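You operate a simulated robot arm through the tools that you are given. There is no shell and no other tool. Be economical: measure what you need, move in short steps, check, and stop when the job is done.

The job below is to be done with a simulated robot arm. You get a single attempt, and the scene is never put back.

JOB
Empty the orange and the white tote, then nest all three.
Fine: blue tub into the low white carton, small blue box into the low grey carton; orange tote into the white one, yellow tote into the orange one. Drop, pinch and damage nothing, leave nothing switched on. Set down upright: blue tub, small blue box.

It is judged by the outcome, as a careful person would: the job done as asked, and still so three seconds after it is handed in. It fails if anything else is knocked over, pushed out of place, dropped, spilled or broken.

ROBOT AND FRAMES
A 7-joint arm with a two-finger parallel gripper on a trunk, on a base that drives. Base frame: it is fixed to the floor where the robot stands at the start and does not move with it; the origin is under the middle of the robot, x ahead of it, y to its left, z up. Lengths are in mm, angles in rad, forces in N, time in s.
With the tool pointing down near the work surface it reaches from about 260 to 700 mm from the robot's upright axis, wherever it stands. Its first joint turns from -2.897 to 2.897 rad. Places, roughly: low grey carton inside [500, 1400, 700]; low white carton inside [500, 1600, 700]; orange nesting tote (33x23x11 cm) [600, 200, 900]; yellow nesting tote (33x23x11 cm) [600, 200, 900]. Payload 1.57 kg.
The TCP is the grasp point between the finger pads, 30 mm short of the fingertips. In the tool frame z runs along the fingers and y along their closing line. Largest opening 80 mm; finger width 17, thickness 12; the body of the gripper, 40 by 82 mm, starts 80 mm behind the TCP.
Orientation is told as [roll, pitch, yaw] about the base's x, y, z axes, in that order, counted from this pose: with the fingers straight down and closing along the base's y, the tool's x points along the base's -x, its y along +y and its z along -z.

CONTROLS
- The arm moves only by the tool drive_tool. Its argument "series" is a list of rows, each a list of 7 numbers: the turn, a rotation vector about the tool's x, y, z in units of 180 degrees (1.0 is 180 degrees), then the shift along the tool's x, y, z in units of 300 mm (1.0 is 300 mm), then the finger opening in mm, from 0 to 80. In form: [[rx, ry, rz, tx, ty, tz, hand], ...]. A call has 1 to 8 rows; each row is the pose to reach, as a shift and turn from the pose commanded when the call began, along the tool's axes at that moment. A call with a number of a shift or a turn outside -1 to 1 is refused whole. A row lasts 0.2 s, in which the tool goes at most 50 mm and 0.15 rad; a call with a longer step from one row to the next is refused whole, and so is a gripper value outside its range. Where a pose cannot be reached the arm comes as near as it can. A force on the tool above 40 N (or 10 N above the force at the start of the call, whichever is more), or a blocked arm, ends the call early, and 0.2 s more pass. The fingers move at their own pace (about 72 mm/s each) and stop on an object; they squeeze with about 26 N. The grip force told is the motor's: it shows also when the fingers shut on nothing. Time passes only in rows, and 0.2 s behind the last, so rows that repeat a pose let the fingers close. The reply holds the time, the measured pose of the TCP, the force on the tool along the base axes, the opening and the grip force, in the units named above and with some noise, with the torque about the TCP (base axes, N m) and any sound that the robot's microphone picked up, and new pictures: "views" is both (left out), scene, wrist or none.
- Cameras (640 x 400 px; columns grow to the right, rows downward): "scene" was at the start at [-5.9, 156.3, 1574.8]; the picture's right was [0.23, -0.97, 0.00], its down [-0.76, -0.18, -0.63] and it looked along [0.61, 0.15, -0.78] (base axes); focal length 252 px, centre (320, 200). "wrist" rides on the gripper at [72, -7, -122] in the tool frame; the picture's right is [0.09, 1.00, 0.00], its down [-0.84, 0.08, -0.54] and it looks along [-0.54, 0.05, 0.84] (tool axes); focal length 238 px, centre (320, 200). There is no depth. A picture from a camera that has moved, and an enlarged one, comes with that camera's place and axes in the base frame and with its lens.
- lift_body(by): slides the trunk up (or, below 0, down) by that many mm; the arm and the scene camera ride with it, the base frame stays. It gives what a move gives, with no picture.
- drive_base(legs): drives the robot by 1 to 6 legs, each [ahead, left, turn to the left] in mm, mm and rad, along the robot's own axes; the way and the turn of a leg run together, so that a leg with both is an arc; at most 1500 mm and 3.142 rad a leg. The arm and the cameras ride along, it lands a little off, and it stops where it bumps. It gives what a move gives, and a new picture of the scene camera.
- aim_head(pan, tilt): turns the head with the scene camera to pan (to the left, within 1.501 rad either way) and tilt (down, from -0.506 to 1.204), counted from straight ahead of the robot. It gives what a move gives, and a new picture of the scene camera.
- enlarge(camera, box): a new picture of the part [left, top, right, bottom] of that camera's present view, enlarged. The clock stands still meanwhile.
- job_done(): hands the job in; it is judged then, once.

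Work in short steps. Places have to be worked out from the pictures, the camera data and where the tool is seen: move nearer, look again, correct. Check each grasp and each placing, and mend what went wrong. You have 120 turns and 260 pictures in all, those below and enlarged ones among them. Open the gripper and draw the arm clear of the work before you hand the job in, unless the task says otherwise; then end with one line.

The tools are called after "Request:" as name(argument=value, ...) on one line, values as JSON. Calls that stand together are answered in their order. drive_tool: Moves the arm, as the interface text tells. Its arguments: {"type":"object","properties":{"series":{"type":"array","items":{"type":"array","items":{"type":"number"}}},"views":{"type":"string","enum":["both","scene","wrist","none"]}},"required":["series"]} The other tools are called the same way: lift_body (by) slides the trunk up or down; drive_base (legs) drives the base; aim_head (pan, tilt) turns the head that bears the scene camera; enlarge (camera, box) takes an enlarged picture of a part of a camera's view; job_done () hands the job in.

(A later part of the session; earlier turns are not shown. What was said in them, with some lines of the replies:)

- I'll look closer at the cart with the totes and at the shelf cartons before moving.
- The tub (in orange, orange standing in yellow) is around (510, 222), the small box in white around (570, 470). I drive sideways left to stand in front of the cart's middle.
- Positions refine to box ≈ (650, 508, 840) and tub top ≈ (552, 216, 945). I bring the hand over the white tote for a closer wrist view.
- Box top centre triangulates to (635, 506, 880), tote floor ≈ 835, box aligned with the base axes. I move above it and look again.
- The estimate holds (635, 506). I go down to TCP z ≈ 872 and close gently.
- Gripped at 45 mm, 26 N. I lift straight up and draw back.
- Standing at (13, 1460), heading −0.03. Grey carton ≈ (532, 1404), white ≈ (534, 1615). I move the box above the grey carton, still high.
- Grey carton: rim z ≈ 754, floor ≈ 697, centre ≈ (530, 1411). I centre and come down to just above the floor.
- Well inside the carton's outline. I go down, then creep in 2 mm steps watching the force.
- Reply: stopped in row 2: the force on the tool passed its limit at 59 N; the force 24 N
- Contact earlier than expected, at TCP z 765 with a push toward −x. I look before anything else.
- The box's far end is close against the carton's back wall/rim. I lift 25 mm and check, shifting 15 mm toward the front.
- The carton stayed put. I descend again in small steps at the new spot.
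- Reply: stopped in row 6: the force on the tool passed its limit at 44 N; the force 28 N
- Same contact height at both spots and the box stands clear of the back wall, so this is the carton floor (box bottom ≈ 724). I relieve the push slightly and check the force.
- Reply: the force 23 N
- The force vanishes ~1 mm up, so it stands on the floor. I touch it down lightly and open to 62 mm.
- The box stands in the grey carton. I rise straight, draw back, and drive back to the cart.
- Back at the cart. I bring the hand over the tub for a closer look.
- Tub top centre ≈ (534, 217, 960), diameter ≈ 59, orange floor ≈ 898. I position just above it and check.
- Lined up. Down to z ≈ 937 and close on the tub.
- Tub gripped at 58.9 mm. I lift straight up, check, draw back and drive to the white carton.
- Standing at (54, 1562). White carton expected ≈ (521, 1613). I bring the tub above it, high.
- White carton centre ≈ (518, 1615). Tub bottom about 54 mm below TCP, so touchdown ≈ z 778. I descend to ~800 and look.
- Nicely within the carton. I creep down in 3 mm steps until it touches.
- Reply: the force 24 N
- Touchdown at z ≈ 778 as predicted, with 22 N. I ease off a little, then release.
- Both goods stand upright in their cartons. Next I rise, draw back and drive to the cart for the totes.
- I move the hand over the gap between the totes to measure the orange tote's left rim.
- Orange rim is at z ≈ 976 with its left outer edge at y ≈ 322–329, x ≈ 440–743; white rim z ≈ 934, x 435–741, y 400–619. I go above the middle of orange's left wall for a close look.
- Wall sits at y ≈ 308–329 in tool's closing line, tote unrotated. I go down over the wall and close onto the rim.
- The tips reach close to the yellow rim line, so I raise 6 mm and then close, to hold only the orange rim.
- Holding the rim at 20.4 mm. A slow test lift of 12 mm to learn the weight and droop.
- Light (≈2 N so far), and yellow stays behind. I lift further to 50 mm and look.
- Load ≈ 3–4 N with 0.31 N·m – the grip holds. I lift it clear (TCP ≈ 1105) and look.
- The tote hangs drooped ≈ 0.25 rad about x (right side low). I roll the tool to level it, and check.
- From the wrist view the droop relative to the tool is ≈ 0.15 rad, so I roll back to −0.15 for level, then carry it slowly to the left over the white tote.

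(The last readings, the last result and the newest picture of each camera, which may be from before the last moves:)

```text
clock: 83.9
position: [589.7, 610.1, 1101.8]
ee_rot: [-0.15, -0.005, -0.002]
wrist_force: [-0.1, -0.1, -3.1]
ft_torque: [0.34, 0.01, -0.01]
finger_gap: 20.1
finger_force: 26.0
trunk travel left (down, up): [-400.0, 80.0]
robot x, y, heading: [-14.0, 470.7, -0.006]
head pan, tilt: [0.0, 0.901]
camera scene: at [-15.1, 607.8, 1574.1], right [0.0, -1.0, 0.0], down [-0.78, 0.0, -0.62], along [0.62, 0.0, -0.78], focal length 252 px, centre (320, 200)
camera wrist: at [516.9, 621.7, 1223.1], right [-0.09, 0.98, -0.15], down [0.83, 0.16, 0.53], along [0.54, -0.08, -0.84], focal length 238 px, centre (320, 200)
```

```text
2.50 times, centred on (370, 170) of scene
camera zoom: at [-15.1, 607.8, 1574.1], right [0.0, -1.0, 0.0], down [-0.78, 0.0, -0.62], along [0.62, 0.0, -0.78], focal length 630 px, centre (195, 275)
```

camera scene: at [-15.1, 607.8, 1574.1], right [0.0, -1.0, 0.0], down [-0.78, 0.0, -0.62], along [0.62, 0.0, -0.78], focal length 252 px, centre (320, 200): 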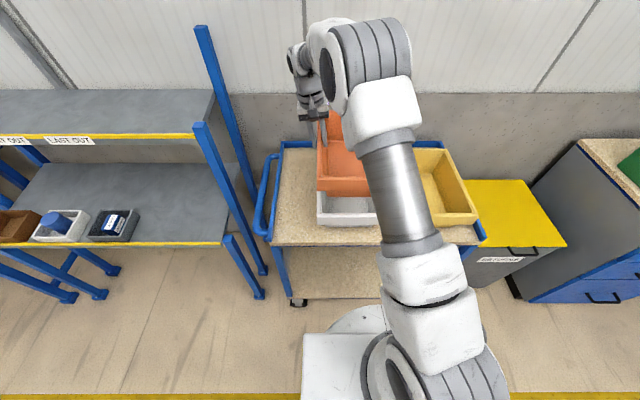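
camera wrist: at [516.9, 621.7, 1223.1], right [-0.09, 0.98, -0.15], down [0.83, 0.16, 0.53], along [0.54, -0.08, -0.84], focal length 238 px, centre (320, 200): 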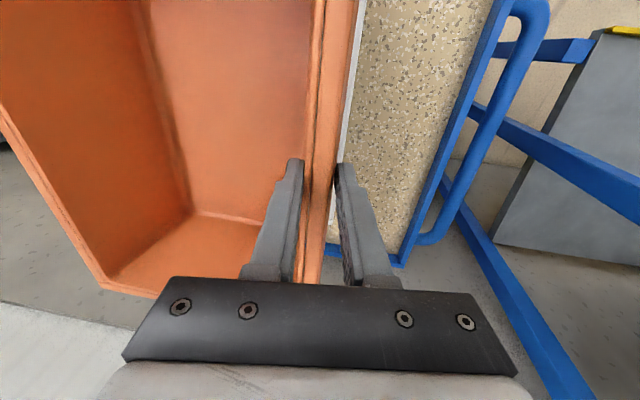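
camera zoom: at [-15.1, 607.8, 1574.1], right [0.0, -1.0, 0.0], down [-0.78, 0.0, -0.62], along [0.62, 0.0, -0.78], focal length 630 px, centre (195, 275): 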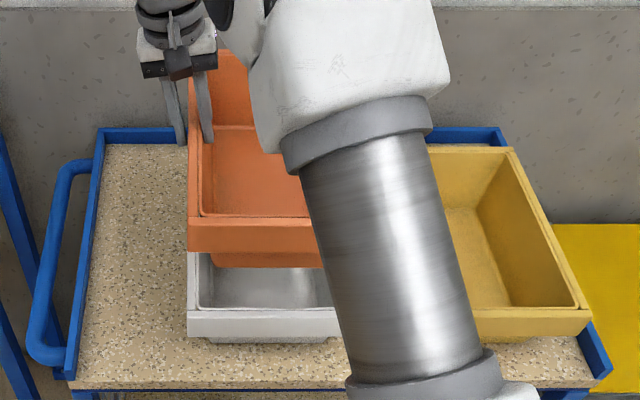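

Level and aligned within a few mm. I lower 62 mm with a 2 mm shift left, then look.

Request:
drive_tool(series=[[0, 0, 0, 0, 0.014, 0.05, 5], [0, 0, 0, 0, 0.022, 0.1, 5], [0, 0, 0, 0, 0.029, 0.15, 5], [0, 0, 0, 0, 0.037, 0.204, 5], [0, 0, 0, 0, 0.037, 0.204, 5]])

Request:
enlarge(camera="scene", box=[270, 90, 470, 250])

```text
clock: 85.1
position: [591.4, 612.8, 1041.6]
ee_rot: [-0.149, -0.005, -0.002]
wrist_force: [0.5, -0.3, -4.1]
ft_torque: [0.32, -0.02, -0.02]
finger_gap: 20.1
finger_force: 26.6
trunk travel left (down, up): [-400.0, 80.0]
robot x, y, heading: [-9.3, 468.7, -0.007]
head pan, tilt: [0.0, 0.901]
camera scene: at [-15.1, 607.6, 1574.1], right [0.0, -1.0, 0.0], down [-0.78, 0.0, -0.62], along [0.62, 0.0, -0.78], focal length 252 px, centre (320, 200)
camera wrist: at [516.9, 623.7, 1163.0], right [-0.09, 0.98, -0.15], down [0.83, 0.16, 0.53], along [0.54, -0.08, -0.84], focal length 238 px, centre (320, 200)
```

scene: 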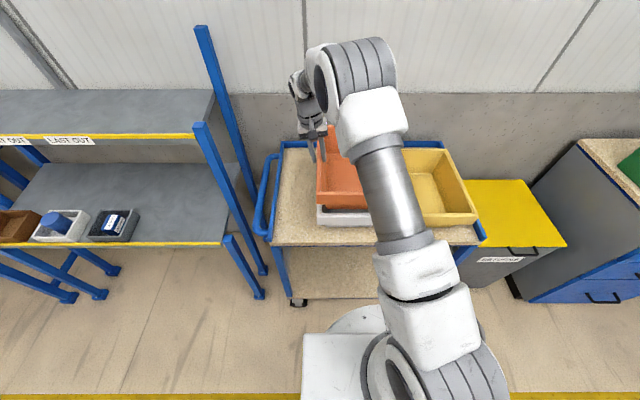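
wrist: 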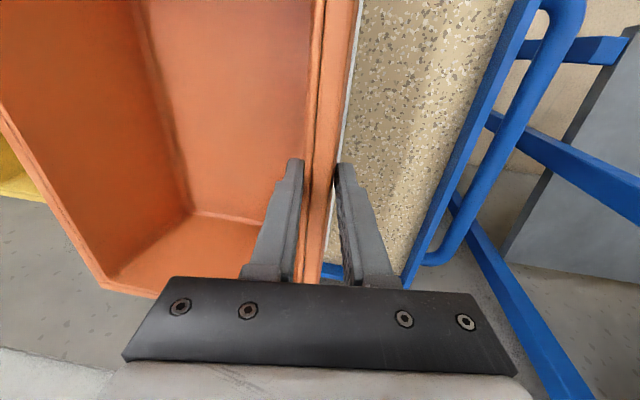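

```text
2.50 times, centred on (370, 170) of scene
camera zoom: at [-15.1, 607.6, 1574.1], right [0.0, -1.0, 0.0], down [-0.78, 0.0, -0.62], along [0.62, 0.0, -0.78], focal length 630 px, centre (195, 275)
```

zoom: 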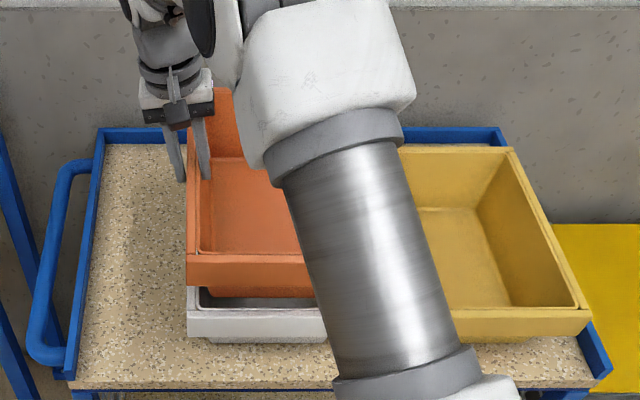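

Orange's body sits inside white's opening on the visible sides. I continue down gently to ~990.

Request:
drive_tool(series=[[0, 0, 0, 0, 0.006, 0.04, 5], [0, 0, 0, 0, 0.011, 0.075, 5], [0, 0, 0, 0, 0.016, 0.11, 5], [0, 0, 0, 0, 0.021, 0.14, 5], [0, 0, 0, 0, 0.0248, 0.165, 5]])

Request:
enlarge(camera="scene", box=[270, 90, 470, 250])

```text
clock: 86.3
position: [590.8, 611.8, 991.6]
ee_rot: [-0.15, -0.006, -0.002]
wrist_force: [0.6, 0.4, -3.4]
ft_torque: [0.36, -0.02, 0.02]
finger_gap: 20.1
finger_force: 26.3
trunk travel left (down, up): [-400.0, 80.0]
robot x, y, heading: [-10.4, 468.7, -0.004]
head pan, tilt: [0.0, 0.901]
camera scene: at [-15.1, 607.6, 1574.1], right [0.0, -1.0, 0.0], down [-0.78, 0.0, -0.62], along [0.62, 0.0, -0.78], focal length 252 px, centre (320, 200)
camera wrist: at [518.0, 622.9, 1112.6], right [-0.09, 0.98, -0.15], down [0.83, 0.16, 0.53], along [0.54, -0.08, -0.84], focal length 238 px, centre (320, 200)
```

scene: 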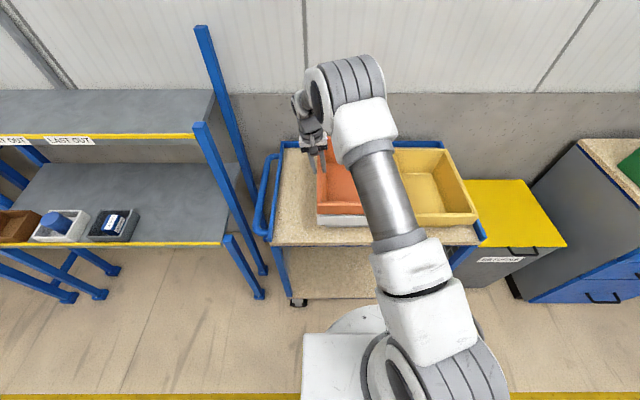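
wrist: 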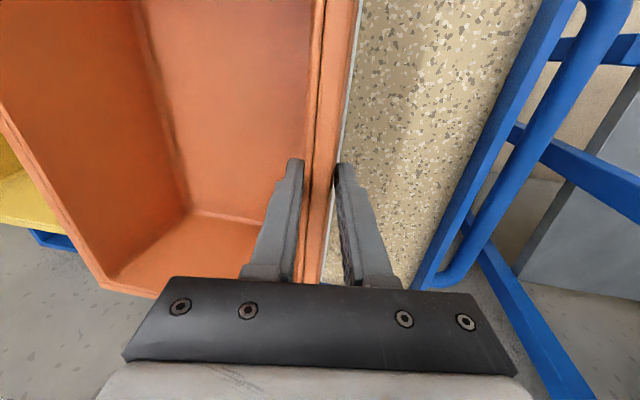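

```text
2.50 times, centred on (370, 170) of scene
camera zoom: at [-15.1, 607.6, 1574.1], right [0.0, -1.0, 0.0], down [-0.78, 0.0, -0.62], along [0.62, 0.0, -0.78], focal length 630 px, centre (195, 275)
```

zoom: 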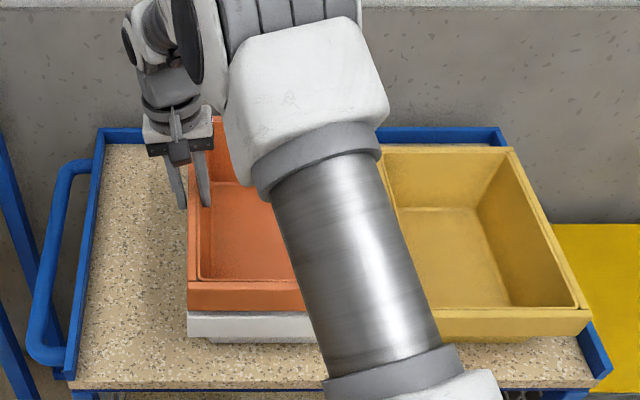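

Nearly seated, no contact force yet. I go on in small steps.

Request:
drive_tool(series=[[0, 0, 0, 0, 0.002, 0.015, 5], [0, 0, 0, 0, 0.004, 0.025, 5], [0, 0, 0, 0, 0.005, 0.033, 5], [0, 0, 0, 0, 0.006, 0.041, 5], [0, 0, 0, 0, 0.006, 0.041, 5]], views="none")

```text
clock: 87.5
position: [590.7, 609.3, 978.9]
ee_rot: [-0.151, -0.007, 0.0]
wrist_force: [0.4, -0.2, -3.1]
ft_torque: [0.19, 0.04, -0.05]
finger_gap: 20.1
finger_force: 26.2
trunk travel left (down, up): [-400.0, 80.0]
robot x, y, heading: [-10.0, 471.9, -0.004]
head pan, tilt: [0.0, 0.901]
```

Torque is falling – the far side starts to bear. A few mm more.

Request:
drive_tool(series=[[0, 0, 0, 0, 0.001, 0.007, 5], [0, 0, 0, 0, 0.002, 0.014, 5], [0, 0, 0, 0, 0.002, 0.014, 5]], views="both")

Request:
enlarge(camera="scene", box=[300, 120, 420, 250])

```text
clock: 88.3
position: [591.7, 609.9, 977.6]
ee_rot: [-0.151, -0.011, -0.002]
wrist_force: [2.3, 2.6, 16.3]
ft_torque: [0.02, 0.53, -0.06]
finger_gap: 20.3
finger_force: 25.8
trunk travel left (down, up): [-400.0, 80.0]
robot x, y, heading: [-8.9, 467.7, -0.004]
head pan, tilt: [0.0, 0.901]
camera scene: at [-16.5, 607.5, 1574.4], right [0.0, -1.0, 0.0], down [-0.78, 0.0, -0.62], along [0.62, 0.0, -0.78], focal length 252 px, centre (320, 200)
camera wrist: at [518.0, 621.7, 1098.5], right [-0.09, 0.98, -0.15], down [0.83, 0.16, 0.53], along [0.55, -0.08, -0.83], focal length 238 px, centre (320, 200)
```

scene: 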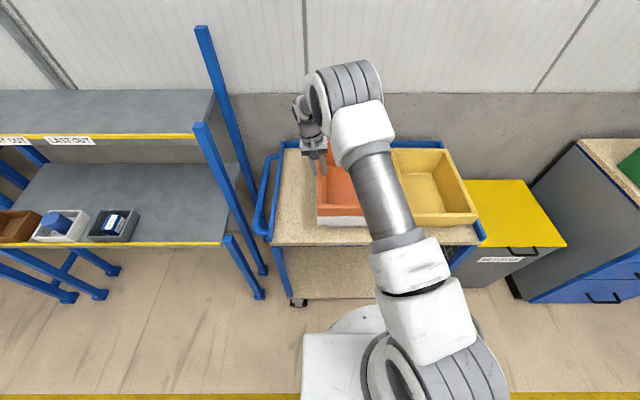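
wrist: 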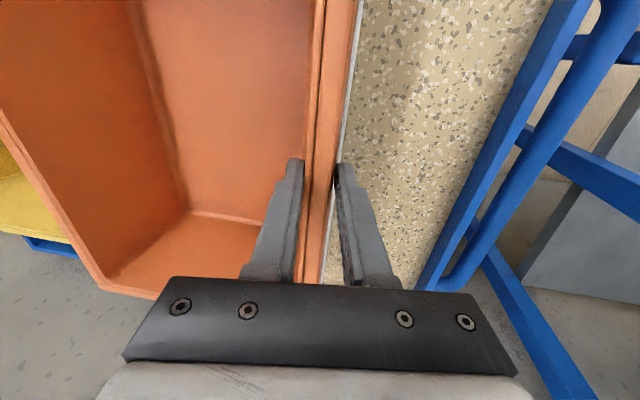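

```text
3.08 times, centred on (360, 185) of scene
camera zoom: at [-16.5, 607.5, 1574.4], right [0.0, -1.0, 0.0], down [-0.78, 0.0, -0.62], along [0.62, 0.0, -0.78], focal length 775 px, centre (197, 246)
```

zoom: 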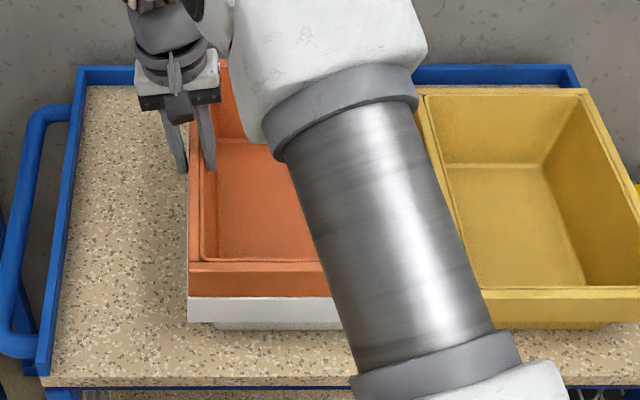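

Seated (contact at the same height as in the yellow tote). I relax 1 mm, open, then lift out.

Request:
drive_tool(series=[[0, 0, 0, 0, 0, -0.005, 5], [0, 0, 0, 0, 0, -0.005, 40], [0, 0, 0, 0, 0, -0.005, 60], [0, 0, 0, 0, 0, -0.005, 60], [0, 0, 0, 0, 0, -0.1, 60], [0, 0, 0, 0, 0, -0.24, 60], [-0.024, 0, 0, 0, 0, -0.36, 70], [-0.047, 0, 0, 0, 0, -0.48, 70]])

Request:
enlarge(camera="scene", box=[280, 120, 500, 260])

```text
clock: 90.1
position: [590.2, 629.9, 1117.6]
ee_rot: [-0.002, -0.006, -0.002]
wrist_force: [-0.3, -0.5, 0.5]
ft_torque: [-0.01, 0.02, -0.01]
finger_gap: 70.1
finger_force: 0.1
trunk travel left (down, up): [-400.0, 80.0]
robot x, y, heading: [-12.5, 471.4, -0.004]
head pan, tilt: [0.0, 0.901]
camera scene: at [-15.5, 607.4, 1574.1], right [0.0, -1.0, 0.0], down [-0.78, 0.0, -0.62], along [0.62, 0.0, -0.78], focal length 252 px, centre (320, 200)
camera wrist: at [518.3, 623.6, 1239.6], right [-0.09, 1.0, 0.0], down [0.83, 0.08, 0.55], along [0.54, 0.05, -0.84], focal length 238 px, centre (320, 200)
```

scene: 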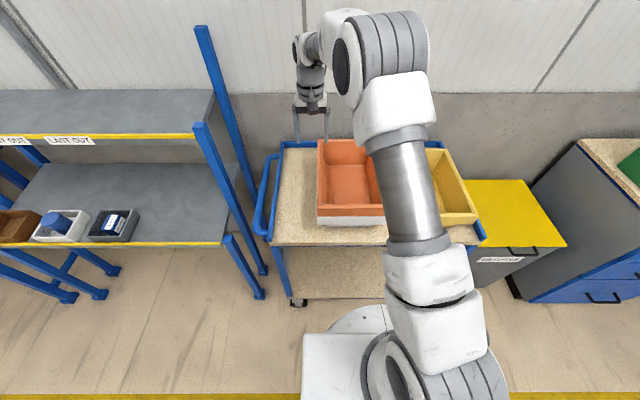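
wrist: 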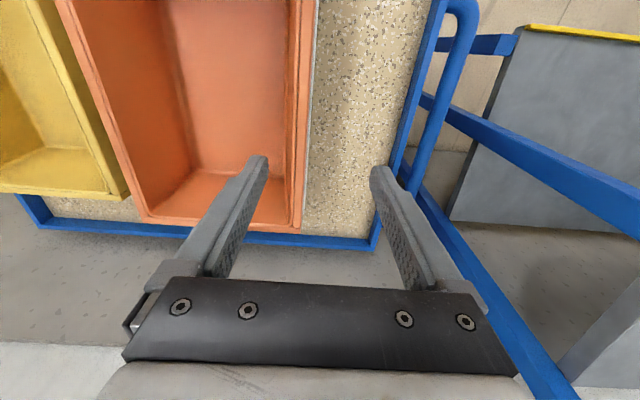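

```text
2.86 times, centred on (390, 190) of scene
camera zoom: at [-15.5, 607.4, 1574.1], right [0.0, -1.0, 0.0], down [-0.78, 0.0, -0.62], along [0.62, 0.0, -0.78], focal length 720 px, centre (120, 229)
```

zoom: 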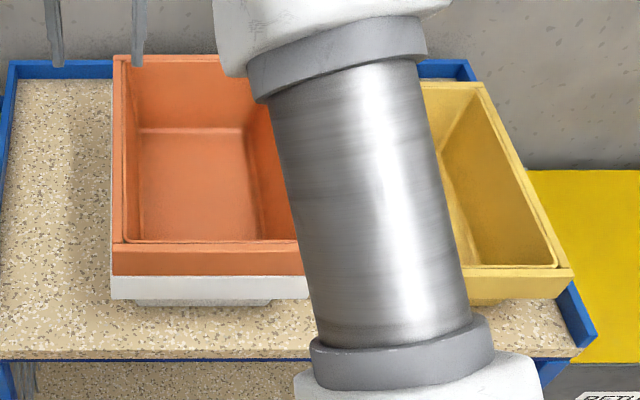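

Orange is seated squarely in white. Now I go over the yellow tote's left wall for a look.

Request:
drive_tool(series=[[0, 0, 0, 0, -0.14, 0, 70], [0, 0, 0, 0, -0.28, 0, 70], [0, 0, 0, 0, -0.42, 0, 70], [0, 0, 0, 0, -0.56, 0, 70], [0, 0, 0, 0, -0.7, 0, 70], [0, 0, 0, 0, -0.84, 0.06, 70], [0, 0, 0, 0, -0.98, 0.13, 70], [0, 0, 0, 0, -1.0, 0.25, 64]])

Request:
enlarge(camera="wrist", box=[120, 0, 520, 290])

Request:
enlarge(camera="scene", box=[300, 120, 500, 250])

```text
clock: 91.9
position: [591.9, 329.3, 1044.6]
ee_rot: [-0.005, -0.005, -0.002]
wrist_force: [0.9, 0.2, -0.1]
ft_torque: [0.03, 0.0, 0.04]
finger_gap: 63.9
finger_force: 0.0
trunk travel left (down, up): [-400.0, 80.0]
robot x, y, heading: [-12.7, 470.0, -0.007]
head pan, tilt: [0.0, 0.901]
camera scene: at [-15.4, 607.3, 1574.2], right [0.0, -1.0, 0.0], down [-0.78, 0.0, -0.62], along [0.62, 0.0, -0.78], focal length 252 px, centre (320, 200)
camera wrist: at [520.0, 323.3, 1166.8], right [-0.09, 1.0, 0.0], down [0.83, 0.08, 0.55], along [0.54, 0.05, -0.84], focal length 238 px, centre (320, 200)
```

scene: 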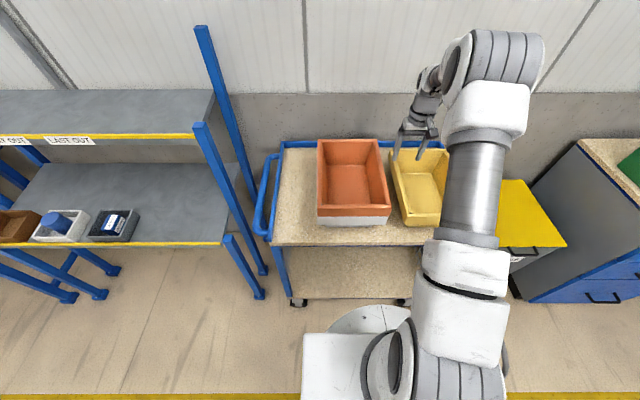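
wrist: 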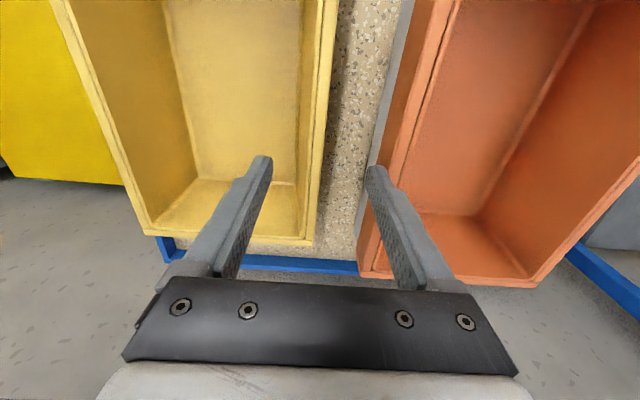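

```text
1.38 times, centred on (320, 145) of wrist
camera zoom: at [520.0, 323.3, 1166.8], right [-0.09, 1.0, 0.0], down [0.83, 0.08, 0.55], along [0.54, 0.05, -0.84], focal length 329 px, centre (320, 276)
```

zoom: 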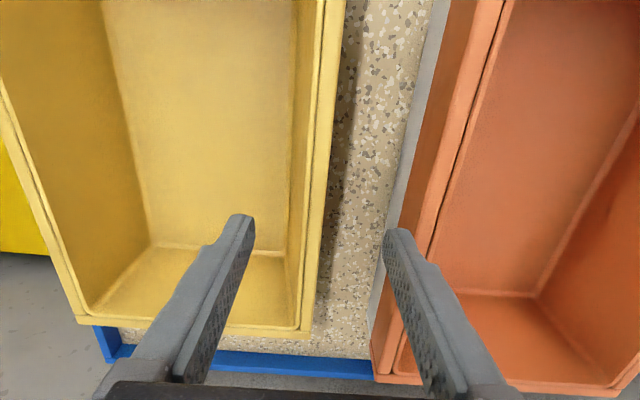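

```text
3.08 times, centred on (400, 185) of scene
camera zoom: at [-15.4, 607.3, 1574.2], right [0.0, -1.0, 0.0], down [-0.78, 0.0, -0.62], along [0.62, 0.0, -0.78], focal length 775 px, centre (74, 246)
```

zoom: 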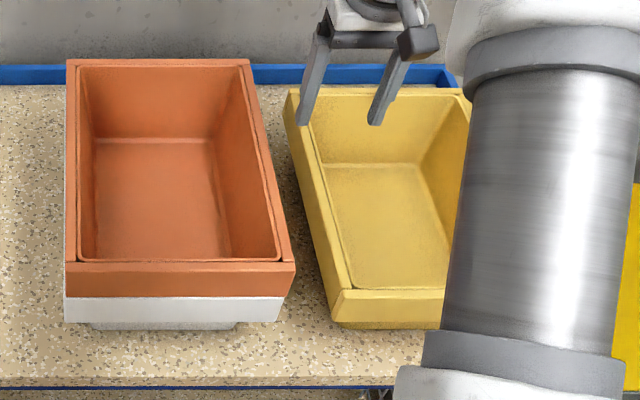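

Yellow's left wall is at y ≈ 313–333, rim z ≈ 928, unrotated. I lower over the wall and close.

Request:
drive_tool(series=[[0, 0, 0, 0, -0.021, 0.14, 64], [0, 0, 0, 0, -0.021, 0.28, 60], [0, 0, 0, 0, -0.021, 0.38, 56], [0, 0, 0, 0, -0.021, 0.408, 56], [0, 0, 0, 0, -0.021, 0.408, 30], [0, 0, 0, 0, -0.021, 0.408, 5], [0, 0, 0, 0, -0.021, 0.408, 5], [0, 0, 0, 0, -0.021, 0.408, 5]])

Request:
enlarge(camera="scene", box=[300, 120, 500, 250])

```text
clock: 93.7
position: [592.3, 323.9, 918.2]
ee_rot: [-0.004, -0.006, -0.001]
wrist_force: [1.1, 1.1, 0.1]
ft_torque: [-0.22, -0.26, 0.09]
finger_gap: 22.2
finger_force: 26.2
trunk travel left (down, up): [-400.0, 80.0]
robot x, y, heading: [-9.5, 463.9, -0.003]
head pan, tilt: [0.0, 0.901]
camera scene: at [-15.4, 607.6, 1574.1], right [0.0, -1.0, 0.0], down [-0.78, 0.0, -0.62], along [0.62, 0.0, -0.78], focal length 252 px, centre (320, 200)
camera wrist: at [518.9, 316.7, 1041.3], right [-0.09, 1.0, 0.0], down [0.83, 0.08, 0.55], along [0.54, 0.05, -0.84], focal length 238 px, centre (320, 200)
```

scene: 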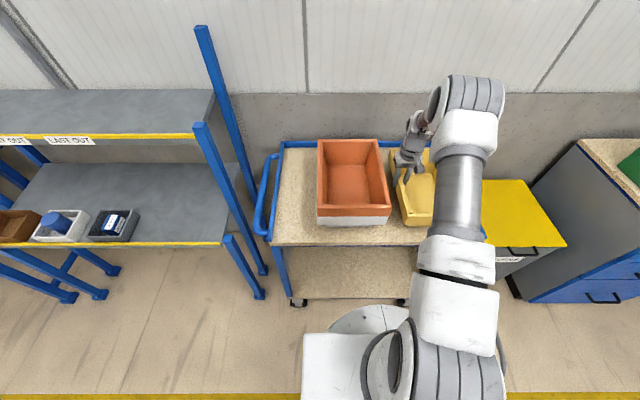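
wrist: 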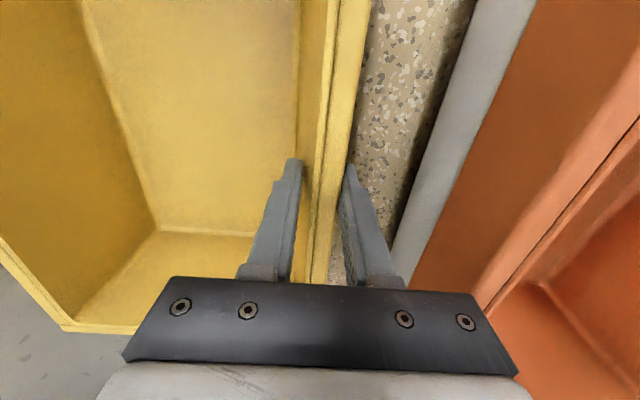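

```text
3.08 times, centred on (400, 185) of scene
camera zoom: at [-15.4, 607.6, 1574.1], right [0.0, -1.0, 0.0], down [-0.78, 0.0, -0.62], along [0.62, 0.0, -0.78], focal length 775 px, centre (74, 246)
```

zoom: 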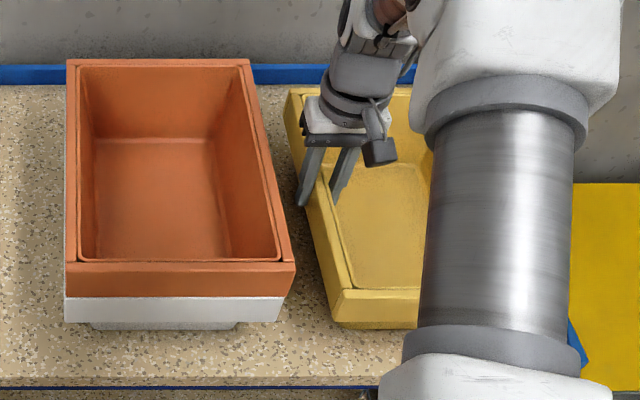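

Gripped at 22 mm. Lift slowly 60 mm and check.

Request:
drive_tool(series=[[0, 0, 0, 0, 0, -0.015, 5], [0, 0, 0, 0, 0, -0.03, 5], [0, 0, 0, 0, 0, -0.06, 5], [0, 0, 0, 0, 0, -0.1, 5], [0, 0, 0, 0, 0, -0.14, 5], [0, 0, 0, 0, 0, -0.18, 5], [0, 0, 0, 0, 0, -0.22, 5], [0, 0, 0, 0, 0, -0.22, 5]], views="wrist")

Request:
enlarge(camera="scene", box=[300, 120, 500, 250])

```text
clock: 95.5
position: [589.3, 324.8, 985.9]
ee_rot: [-0.003, -0.004, 0.0]
wrist_force: [0.3, 0.7, -3.2]
ft_torque: [0.33, -0.03, 0.0]
finger_gap: 21.9
finger_force: 26.2
trunk travel left (down, up): [-400.0, 80.0]
robot x, y, heading: [-12.0, 471.8, -0.001]
head pan, tilt: [0.0, 0.901]
camera wrist: at [517.4, 318.4, 1106.9], right [-0.09, 1.0, 0.0], down [0.83, 0.08, 0.55], along [0.54, 0.05, -0.84], focal length 238 px, centre (320, 200)
```

wrist: 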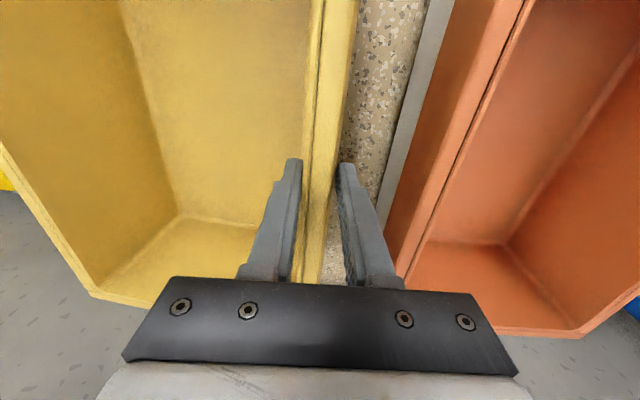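

```text
3.08 times, centred on (400, 185) of scene
camera zoom: at [-15.2, 607.4, 1574.1], right [0.0, -1.0, 0.0], down [-0.78, 0.0, -0.62], along [0.62, 0.0, -0.78], focal length 775 px, centre (74, 246)
```

zoom: 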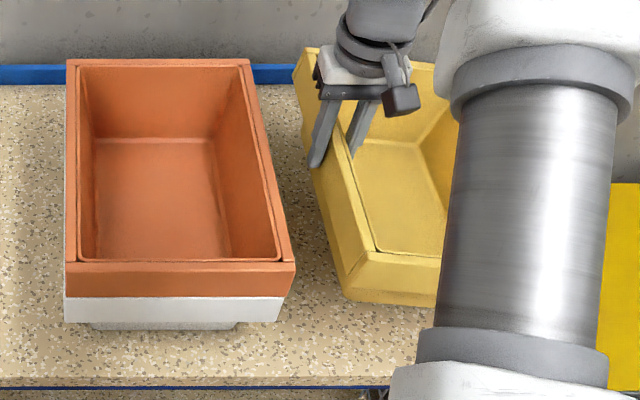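

Same droop (≈0.145 rad). I raise it to z ≈ 1150 and level it by rolling the tool.

Request:
drive_tool(series=[[0, 0, 0, 0, 0, -0.08, 5], [0, 0, 0, 0, 0, -0.2, 5], [0, 0, 0, 0, 0, -0.32, 5], [0.012, 0, 0, 0, 0, -0.44, 5], [0.024, 0, 0, 0, 0, -0.52, 5], [0.036, 0, 0, 0, 0, -0.55, 5], [0.046, 0, 0, 0, 0, -0.55, 5], [0.046, 0, 0, 0, 0, -0.55, 5]], views="wrist")

Request:
enlarge(camera="scene", box=[300, 80, 500, 250])

```text
clock: 97.3
position: [590.0, 324.7, 1151.0]
ee_rot: [-0.15, -0.006, -0.001]
wrist_force: [-0.1, 0.6, -3.6]
ft_torque: [0.34, -0.01, 0.0]
finger_gap: 21.9
finger_force: 25.8
trunk travel left (down, up): [-400.0, 80.0]
robot x, y, heading: [-13.3, 472.4, -0.004]
head pan, tilt: [0.0, 0.901]
camera wrist: at [517.0, 336.2, 1272.3], right [-0.09, 0.99, -0.15], down [0.83, 0.15, 0.53], along [0.54, -0.08, -0.84], focal length 238 px, centre (320, 200)
```

wrist: 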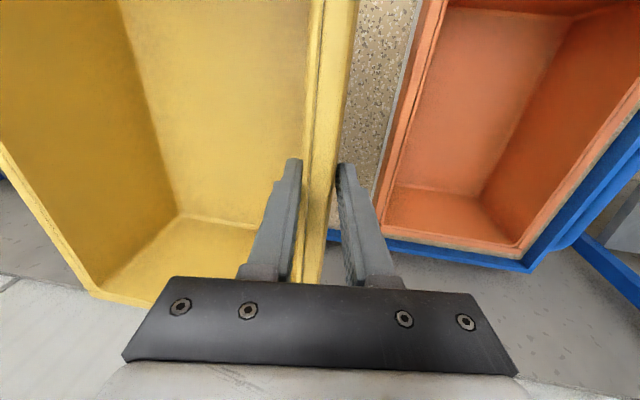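

```text
2.35 times, centred on (400, 165) of scene
camera zoom: at [-15.1, 607.4, 1574.1], right [0.0, -1.0, 0.0], down [-0.78, 0.0, -0.62], along [0.62, 0.0, -0.78], focal length 593 px, centre (132, 282)
```

zoom: 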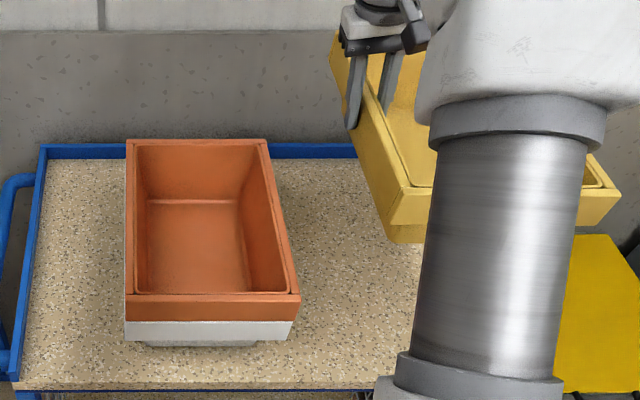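

Level. I carry it slowly left over the orange tote.

Request:
drive_tool(series=[[0, 0, 0, -0.001, 0.08, -0.012, 5], [0, 0, 0, -0.003, 0.2, -0.03, 5], [0, 0, 0, -0.004, 0.34, -0.051, 5], [0, 0, 0, -0.006, 0.48, -0.072, 5], [0, 0, 0, -0.007, 0.62, -0.093, 5], [0, 0, 0, -0.008, 0.76, -0.114, 5], [0, 0, 0, -0.008, 0.88, -0.132, 5], [0, 0, 0, -0.008, 0.943, -0.142, 5]], views="wrist")

Request:
enlarge(camera="scene", box=[270, 70, 470, 250])

```text
clock: 99.1
position: [594.1, 612.5, 1154.4]
ee_rot: [-0.148, -0.006, -0.002]
wrist_force: [0.2, -0.6, -4.0]
ft_torque: [0.34, 0.03, 0.01]
finger_gap: 22.0
finger_force: 26.7
trunk travel left (down, up): [-400.0, 80.0]
robot x, y, heading: [-9.9, 468.4, -0.005]
head pan, tilt: [0.0, 0.901]
camera wrist: at [522.1, 623.3, 1275.2], right [-0.09, 0.99, -0.15], down [0.83, 0.15, 0.53], along [0.54, -0.08, -0.84], focal length 238 px, centre (320, 200)
```

wrist: 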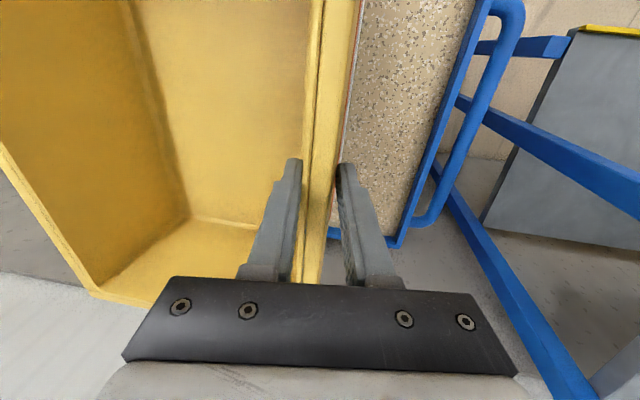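

```text
2.22 times, centred on (370, 160) of scene
camera zoom: at [-15.1, 607.8, 1574.1], right [0.0, -1.0, 0.0], down [-0.78, 0.0, -0.62], along [0.62, 0.0, -0.78], focal length 560 px, centre (209, 289)
```

zoom: 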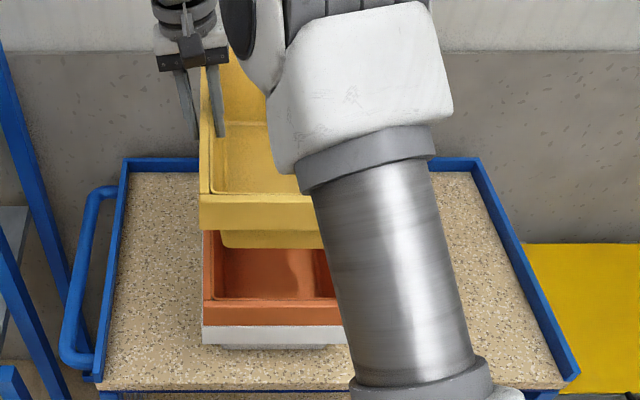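

Aligned in x; I shift 3 mm right while lowering 75 mm.

Request:
drive_tool(series=[[0, 0, 0, 0, -0.002, 0.05, 5], [0, 0, 0, 0, 0.005, 0.1, 5], [0, 0, 0, 0, 0.013, 0.15, 5], [0, 0, 0, 0, 0.02, 0.2, 5], [0, 0, 0, 0, 0.027, 0.249, 5], [0, 0, 0, 0, 0.027, 0.249, 5]], views="wrist")

Request:
enlarge(camera="scene", box=[270, 90, 470, 250])

```text
clock: 100.5
position: [592.4, 607.6, 1076.5]
ee_rot: [-0.147, -0.006, -0.001]
wrist_force: [-0.1, -0.9, -2.6]
ft_torque: [0.36, -0.02, -0.02]
finger_gap: 21.7
finger_force: 25.8
trunk travel left (down, up): [-400.0, 80.0]
robot x, y, heading: [-13.1, 467.9, -0.005]
head pan, tilt: [0.0, 0.901]
camera wrist: at [519.8, 619.3, 1198.1], right [-0.09, 0.99, -0.15], down [0.83, 0.15, 0.53], along [0.54, -0.08, -0.84], focal length 238 px, centre (320, 200)
```

wrist: 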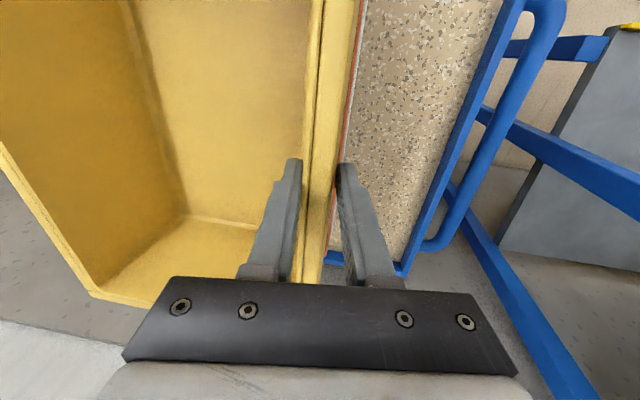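

```text
2.50 times, centred on (370, 170) of scene
camera zoom: at [-15.1, 607.6, 1574.1], right [0.0, -1.0, 0.0], down [-0.78, 0.0, -0.62], along [0.62, 0.0, -0.78], focal length 630 px, centre (195, 275)
```

zoom: 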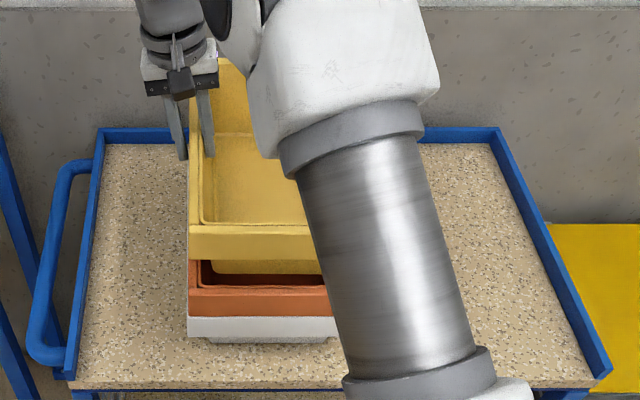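

Good; nudge 2 mm left and lower 48 mm more.

Request:
drive_tool(series=[[0, 0, 0, 0, 0.013, 0.035, 5], [0, 0, 0, 0, 0.017, 0.07, 5], [0, 0, 0, 0, 0.022, 0.1, 5], [0, 0, 0, 0, 0.026, 0.13, 5], [0, 0, 0, 0, 0.03, 0.158, 5]], views="wrist")

Request:
enlarge(camera="scene", box=[270, 90, 470, 250])

```text
clock: 101.7
position: [592.8, 609.1, 1028.9]
ee_rot: [-0.147, -0.006, -0.002]
wrist_force: [0.3, 1.0, -3.8]
ft_torque: [0.35, -0.01, 0.0]
finger_gap: 21.9
finger_force: 26.1
trunk travel left (down, up): [-400.0, 80.0]
robot x, y, heading: [-14.1, 466.2, -0.003]
head pan, tilt: [0.0, 0.901]
camera wrist: at [520.8, 621.1, 1149.8], right [-0.09, 0.99, -0.15], down [0.83, 0.15, 0.53], along [0.54, -0.08, -0.84], focal length 238 px, centre (320, 200)
```

wrist: 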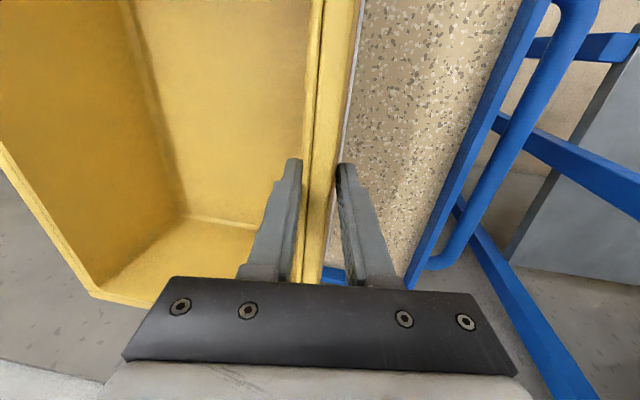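

```text
2.50 times, centred on (370, 170) of scene
camera zoom: at [-15.1, 607.5, 1574.1], right [0.0, -1.0, 0.0], down [-0.78, 0.0, -0.62], along [0.62, 0.0, -0.78], focal length 630 px, centre (195, 275)
```

zoom: 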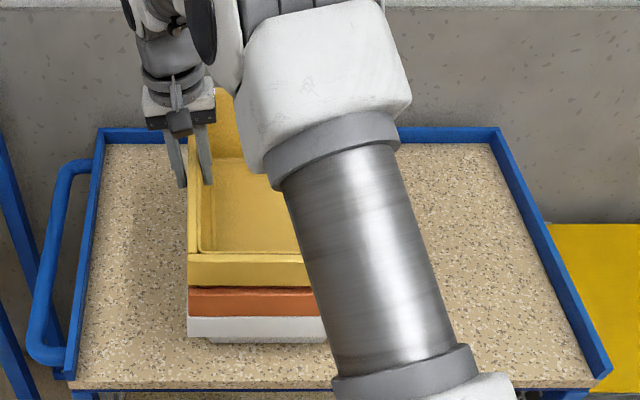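

Almost in. Small steps until the load changes.

Request:
drive_tool(series=[[0, 0, 0, 0, 0.002, 0.015, 5], [0, 0, 0, 0, 0.003, 0.023, 5], [0, 0, 0, 0, 0.0045, 0.03, 5], [0, 0, 0, 0, 0.0045, 0.03, 5]], views="none")

```text
clock: 102.7
position: [593.5, 609.9, 1020.0]
ee_rot: [-0.148, -0.006, 0.0]
wrist_force: [-0.2, 0.9, -3.2]
ft_torque: [0.37, 0.04, -0.01]
finger_gap: 21.9
finger_force: 25.8
trunk travel left (down, up): [-400.0, 80.0]
robot x, y, heading: [-13.7, 469.1, -0.003]
head pan, tilt: [0.0, 0.901]
```

Request:
drive_tool(series=[[0, 0, 0, 0, 0.001, 0.007, 5], [0, 0, 0, 0, 0.002, 0.014, 5], [0, 0, 0, 0, 0.002, 0.014, 5]], views="none")

```text
clock: 103.5
position: [593.2, 610.3, 1014.9]
ee_rot: [-0.148, -0.006, -0.002]
wrist_force: [0.0, 0.3, -2.9]
ft_torque: [0.36, 0.01, 0.0]
finger_gap: 21.9
finger_force: 26.4
trunk travel left (down, up): [-400.0, 80.0]
robot x, y, heading: [-7.5, 469.3, -0.006]
head pan, tilt: [0.0, 0.901]
```

Request:
drive_tool(series=[[0, 0, 0, 0, 0.001, 0.007, 5], [0, 0, 0, 0, 0.002, 0.014, 5], [0, 0, 0, 0, 0.002, 0.014, 5]], views="wrist")

Request:
enlarge(camera="scene", box=[300, 120, 420, 250])

```text
clock: 104.3
position: [593.7, 610.4, 1012.2]
ee_rot: [-0.145, -0.007, -0.003]
wrist_force: [0.0, 1.2, 8.8]
ft_torque: [-0.02, 0.59, -0.01]
finger_gap: 22.0
finger_force: 26.4
trunk travel left (down, up): [-400.0, 80.0]
robot x, y, heading: [-11.8, 468.0, -0.009]
head pan, tilt: [0.0, 0.901]
camera wrist: at [521.0, 622.1, 1134.1], right [-0.09, 0.99, -0.15], down [0.83, 0.15, 0.53], along [0.55, -0.07, -0.83], focal length 238 px, centre (320, 200)
```

wrist: 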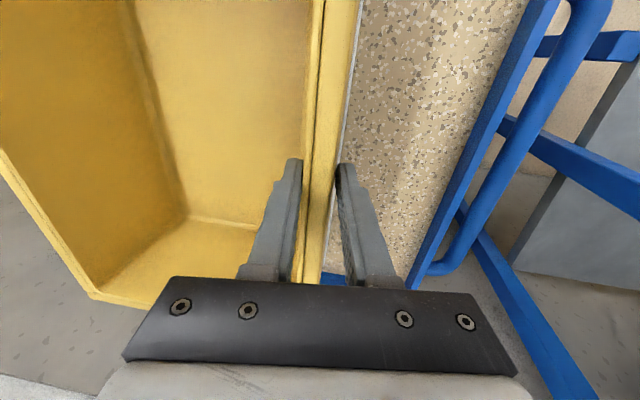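

```text
3.08 times, centred on (360, 185) of scene
camera zoom: at [-16.1, 607.5, 1574.3], right [0.0, -1.0, 0.0], down [-0.78, 0.0, -0.62], along [0.62, 0.0, -0.78], focal length 775 px, centre (197, 246)
```

zoom: 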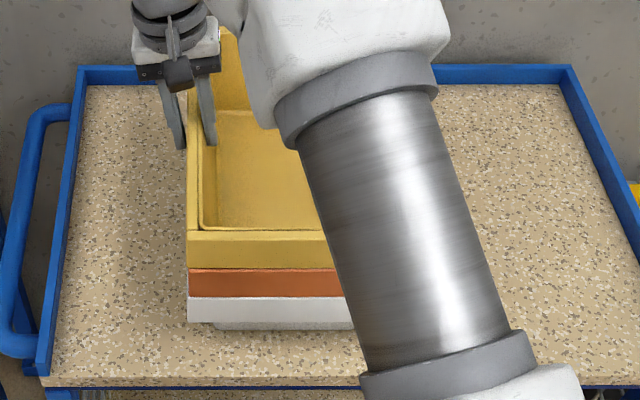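

Seated, bands flush. I ease off, open, and lift out.

Request:
drive_tool(series=[[0, 0, 0, 0, 0, -0.003, 5], [0, 0, 0, 0, 0, -0.003, 40], [0, 0, 0, 0, 0, -0.003, 60], [0, 0, 0, 0, 0, -0.003, 60], [0, 0, 0, 0, 0, -0.1, 60], [0, 0, 0, 0, 0, -0.24, 60], [-0.024, 0, 0, 0, 0, -0.36, 70], [-0.047, 0, 0, 0, 0, -0.48, 70]], views="wrist")

Request:
drive_tool(series=[[0, 0, 0, 0.15, 0, 0, 70], [0, 0, 0, 0.3, 0, 0, 70], [0, 0, 0, 0.45, 0, 0, 70], [0, 0, 0, 0.6, 0.1, 0, 70], [0, 0, 0, 0.75, 0.2, 0, 70], [0, 0, 0, 0.85, 0.3, 0, 70]], views="none")

Request:
enlarge(camera="scene", box=[0, 90, 500, 400])

Request:
enlarge(camera="scene", box=[290, 120, 450, 250])

```text
clock: 106.1
position: [591.2, 630.9, 1154.1]
ee_rot: [0.001, -0.005, -0.002]
wrist_force: [-0.6, -0.1, 0.0]
ft_torque: [0.0, -0.03, -0.01]
finger_gap: 70.0
finger_force: 0.1
trunk travel left (down, up): [-400.0, 80.0]
robot x, y, heading: [-7.4, 466.5, -0.002]
head pan, tilt: [0.0, 0.901]
camera wrist: at [519.3, 624.4, 1276.5], right [-0.09, 1.0, 0.0], down [0.83, 0.08, 0.55], along [0.54, 0.05, -0.84], focal length 238 px, centre (320, 200)
```

wrist: 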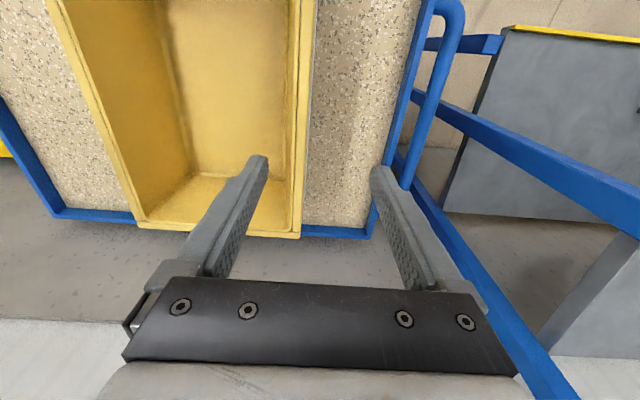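

```text
refused: row 4 steps farther than a row can; nothing moved
```

```text
1.28 times, centred on (250, 245) of scene
camera zoom: at [-15.5, 607.3, 1574.1], right [0.0, -1.0, 0.0], down [-0.78, 0.0, -0.62], along [0.62, 0.0, -0.78], focal length 322 px, centre (410, 142)
```

zoom: 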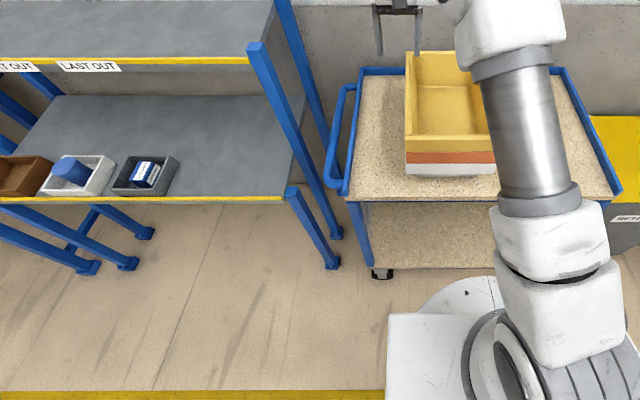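

```text
3.08 times, centred on (370, 185) of scene
camera zoom: at [-15.5, 607.3, 1574.1], right [0.0, -1.0, 0.0], down [-0.78, 0.0, -0.62], along [0.62, 0.0, -0.78], focal length 775 px, centre (166, 246)
```

zoom: 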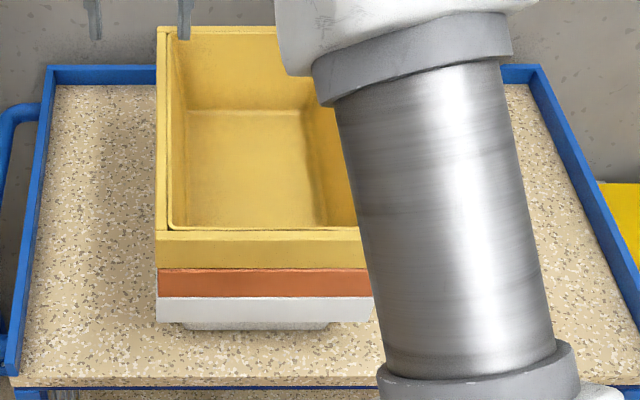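

The three are nested square. I raise a little more and draw the arm back clear, then take a last look.

Request:
drive_tool(series=[[0, 0, 0, 0, 0.1, -0.1, 70], [0, 0, 0, 0.14, 0.1, -0.15, 70], [0, 0, 0, 0.29, 0.1, -0.15, 70], [0, 0, 0, 0.44, 0.1, -0.15, 70], [0, 0, 0, 0.59, 0.1, -0.15, 70], [0, 0, 0, 0.74, 0.1, -0.15, 70], [0, 0, 0, 0.85, 0.1, -0.15, 70]], views="scene")

Request:
enlarge(camera="scene", box=[270, 120, 490, 260])

```text
clock: 107.7
position: [335.7, 662.5, 1196.6]
ee_rot: [0.001, -0.009, 0.001]
wrist_force: [-0.5, -0.3, 0.2]
ft_torque: [-0.01, 0.01, 0.02]
finger_gap: 69.9
finger_force: 0.0
trunk travel left (down, up): [-400.0, 80.0]
robot x, y, heading: [-15.3, 467.0, -0.005]
head pan, tilt: [0.0, 0.901]
camera scene: at [-15.7, 607.5, 1574.1], right [0.0, -1.0, 0.0], down [-0.78, 0.0, -0.62], along [0.62, 0.0, -0.78], focal length 252 px, centre (320, 200)
```

scene: 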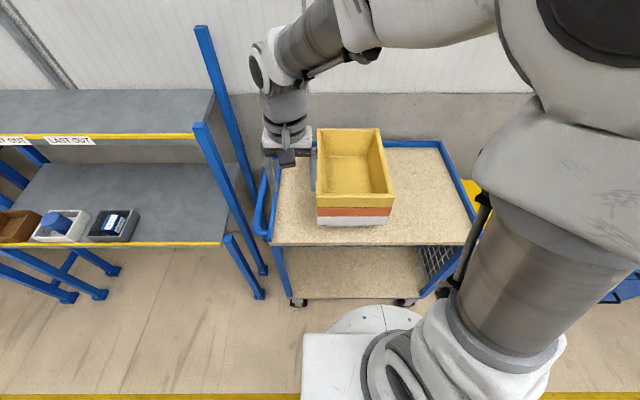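

```text
2.86 times, centred on (380, 190) of scene
camera zoom: at [-15.7, 607.5, 1574.1], right [0.0, -1.0, 0.0], down [-0.78, 0.0, -0.62], along [0.62, 0.0, -0.78], focal length 720 px, centre (149, 229)
```

zoom: 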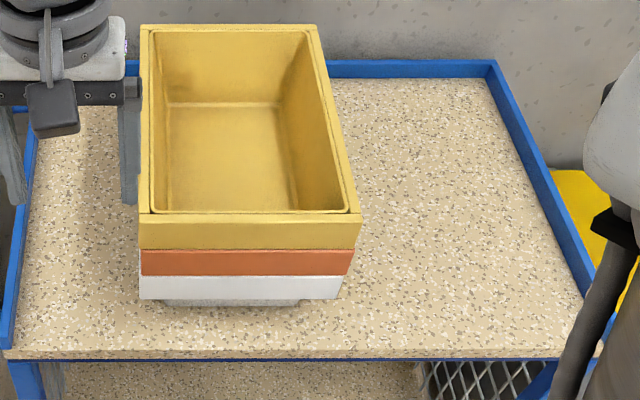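

The stack is square and level, both goods stand in their cartons, and the arm is clear and open. I hand the job in.

Request:
job_done()

```text
The job is handed in.
```

The job is done and handed in: the blue tub stands upright in the low white carton and the small blue box upright in the low grey carton. The totes are nested white, orange, yellow from bottom to top, and nothing was dropped or knocked over. On the way into the grey carton the small box was pressed down harder than intended, peaking at 59 N; I saw no damage and the carton did not move.
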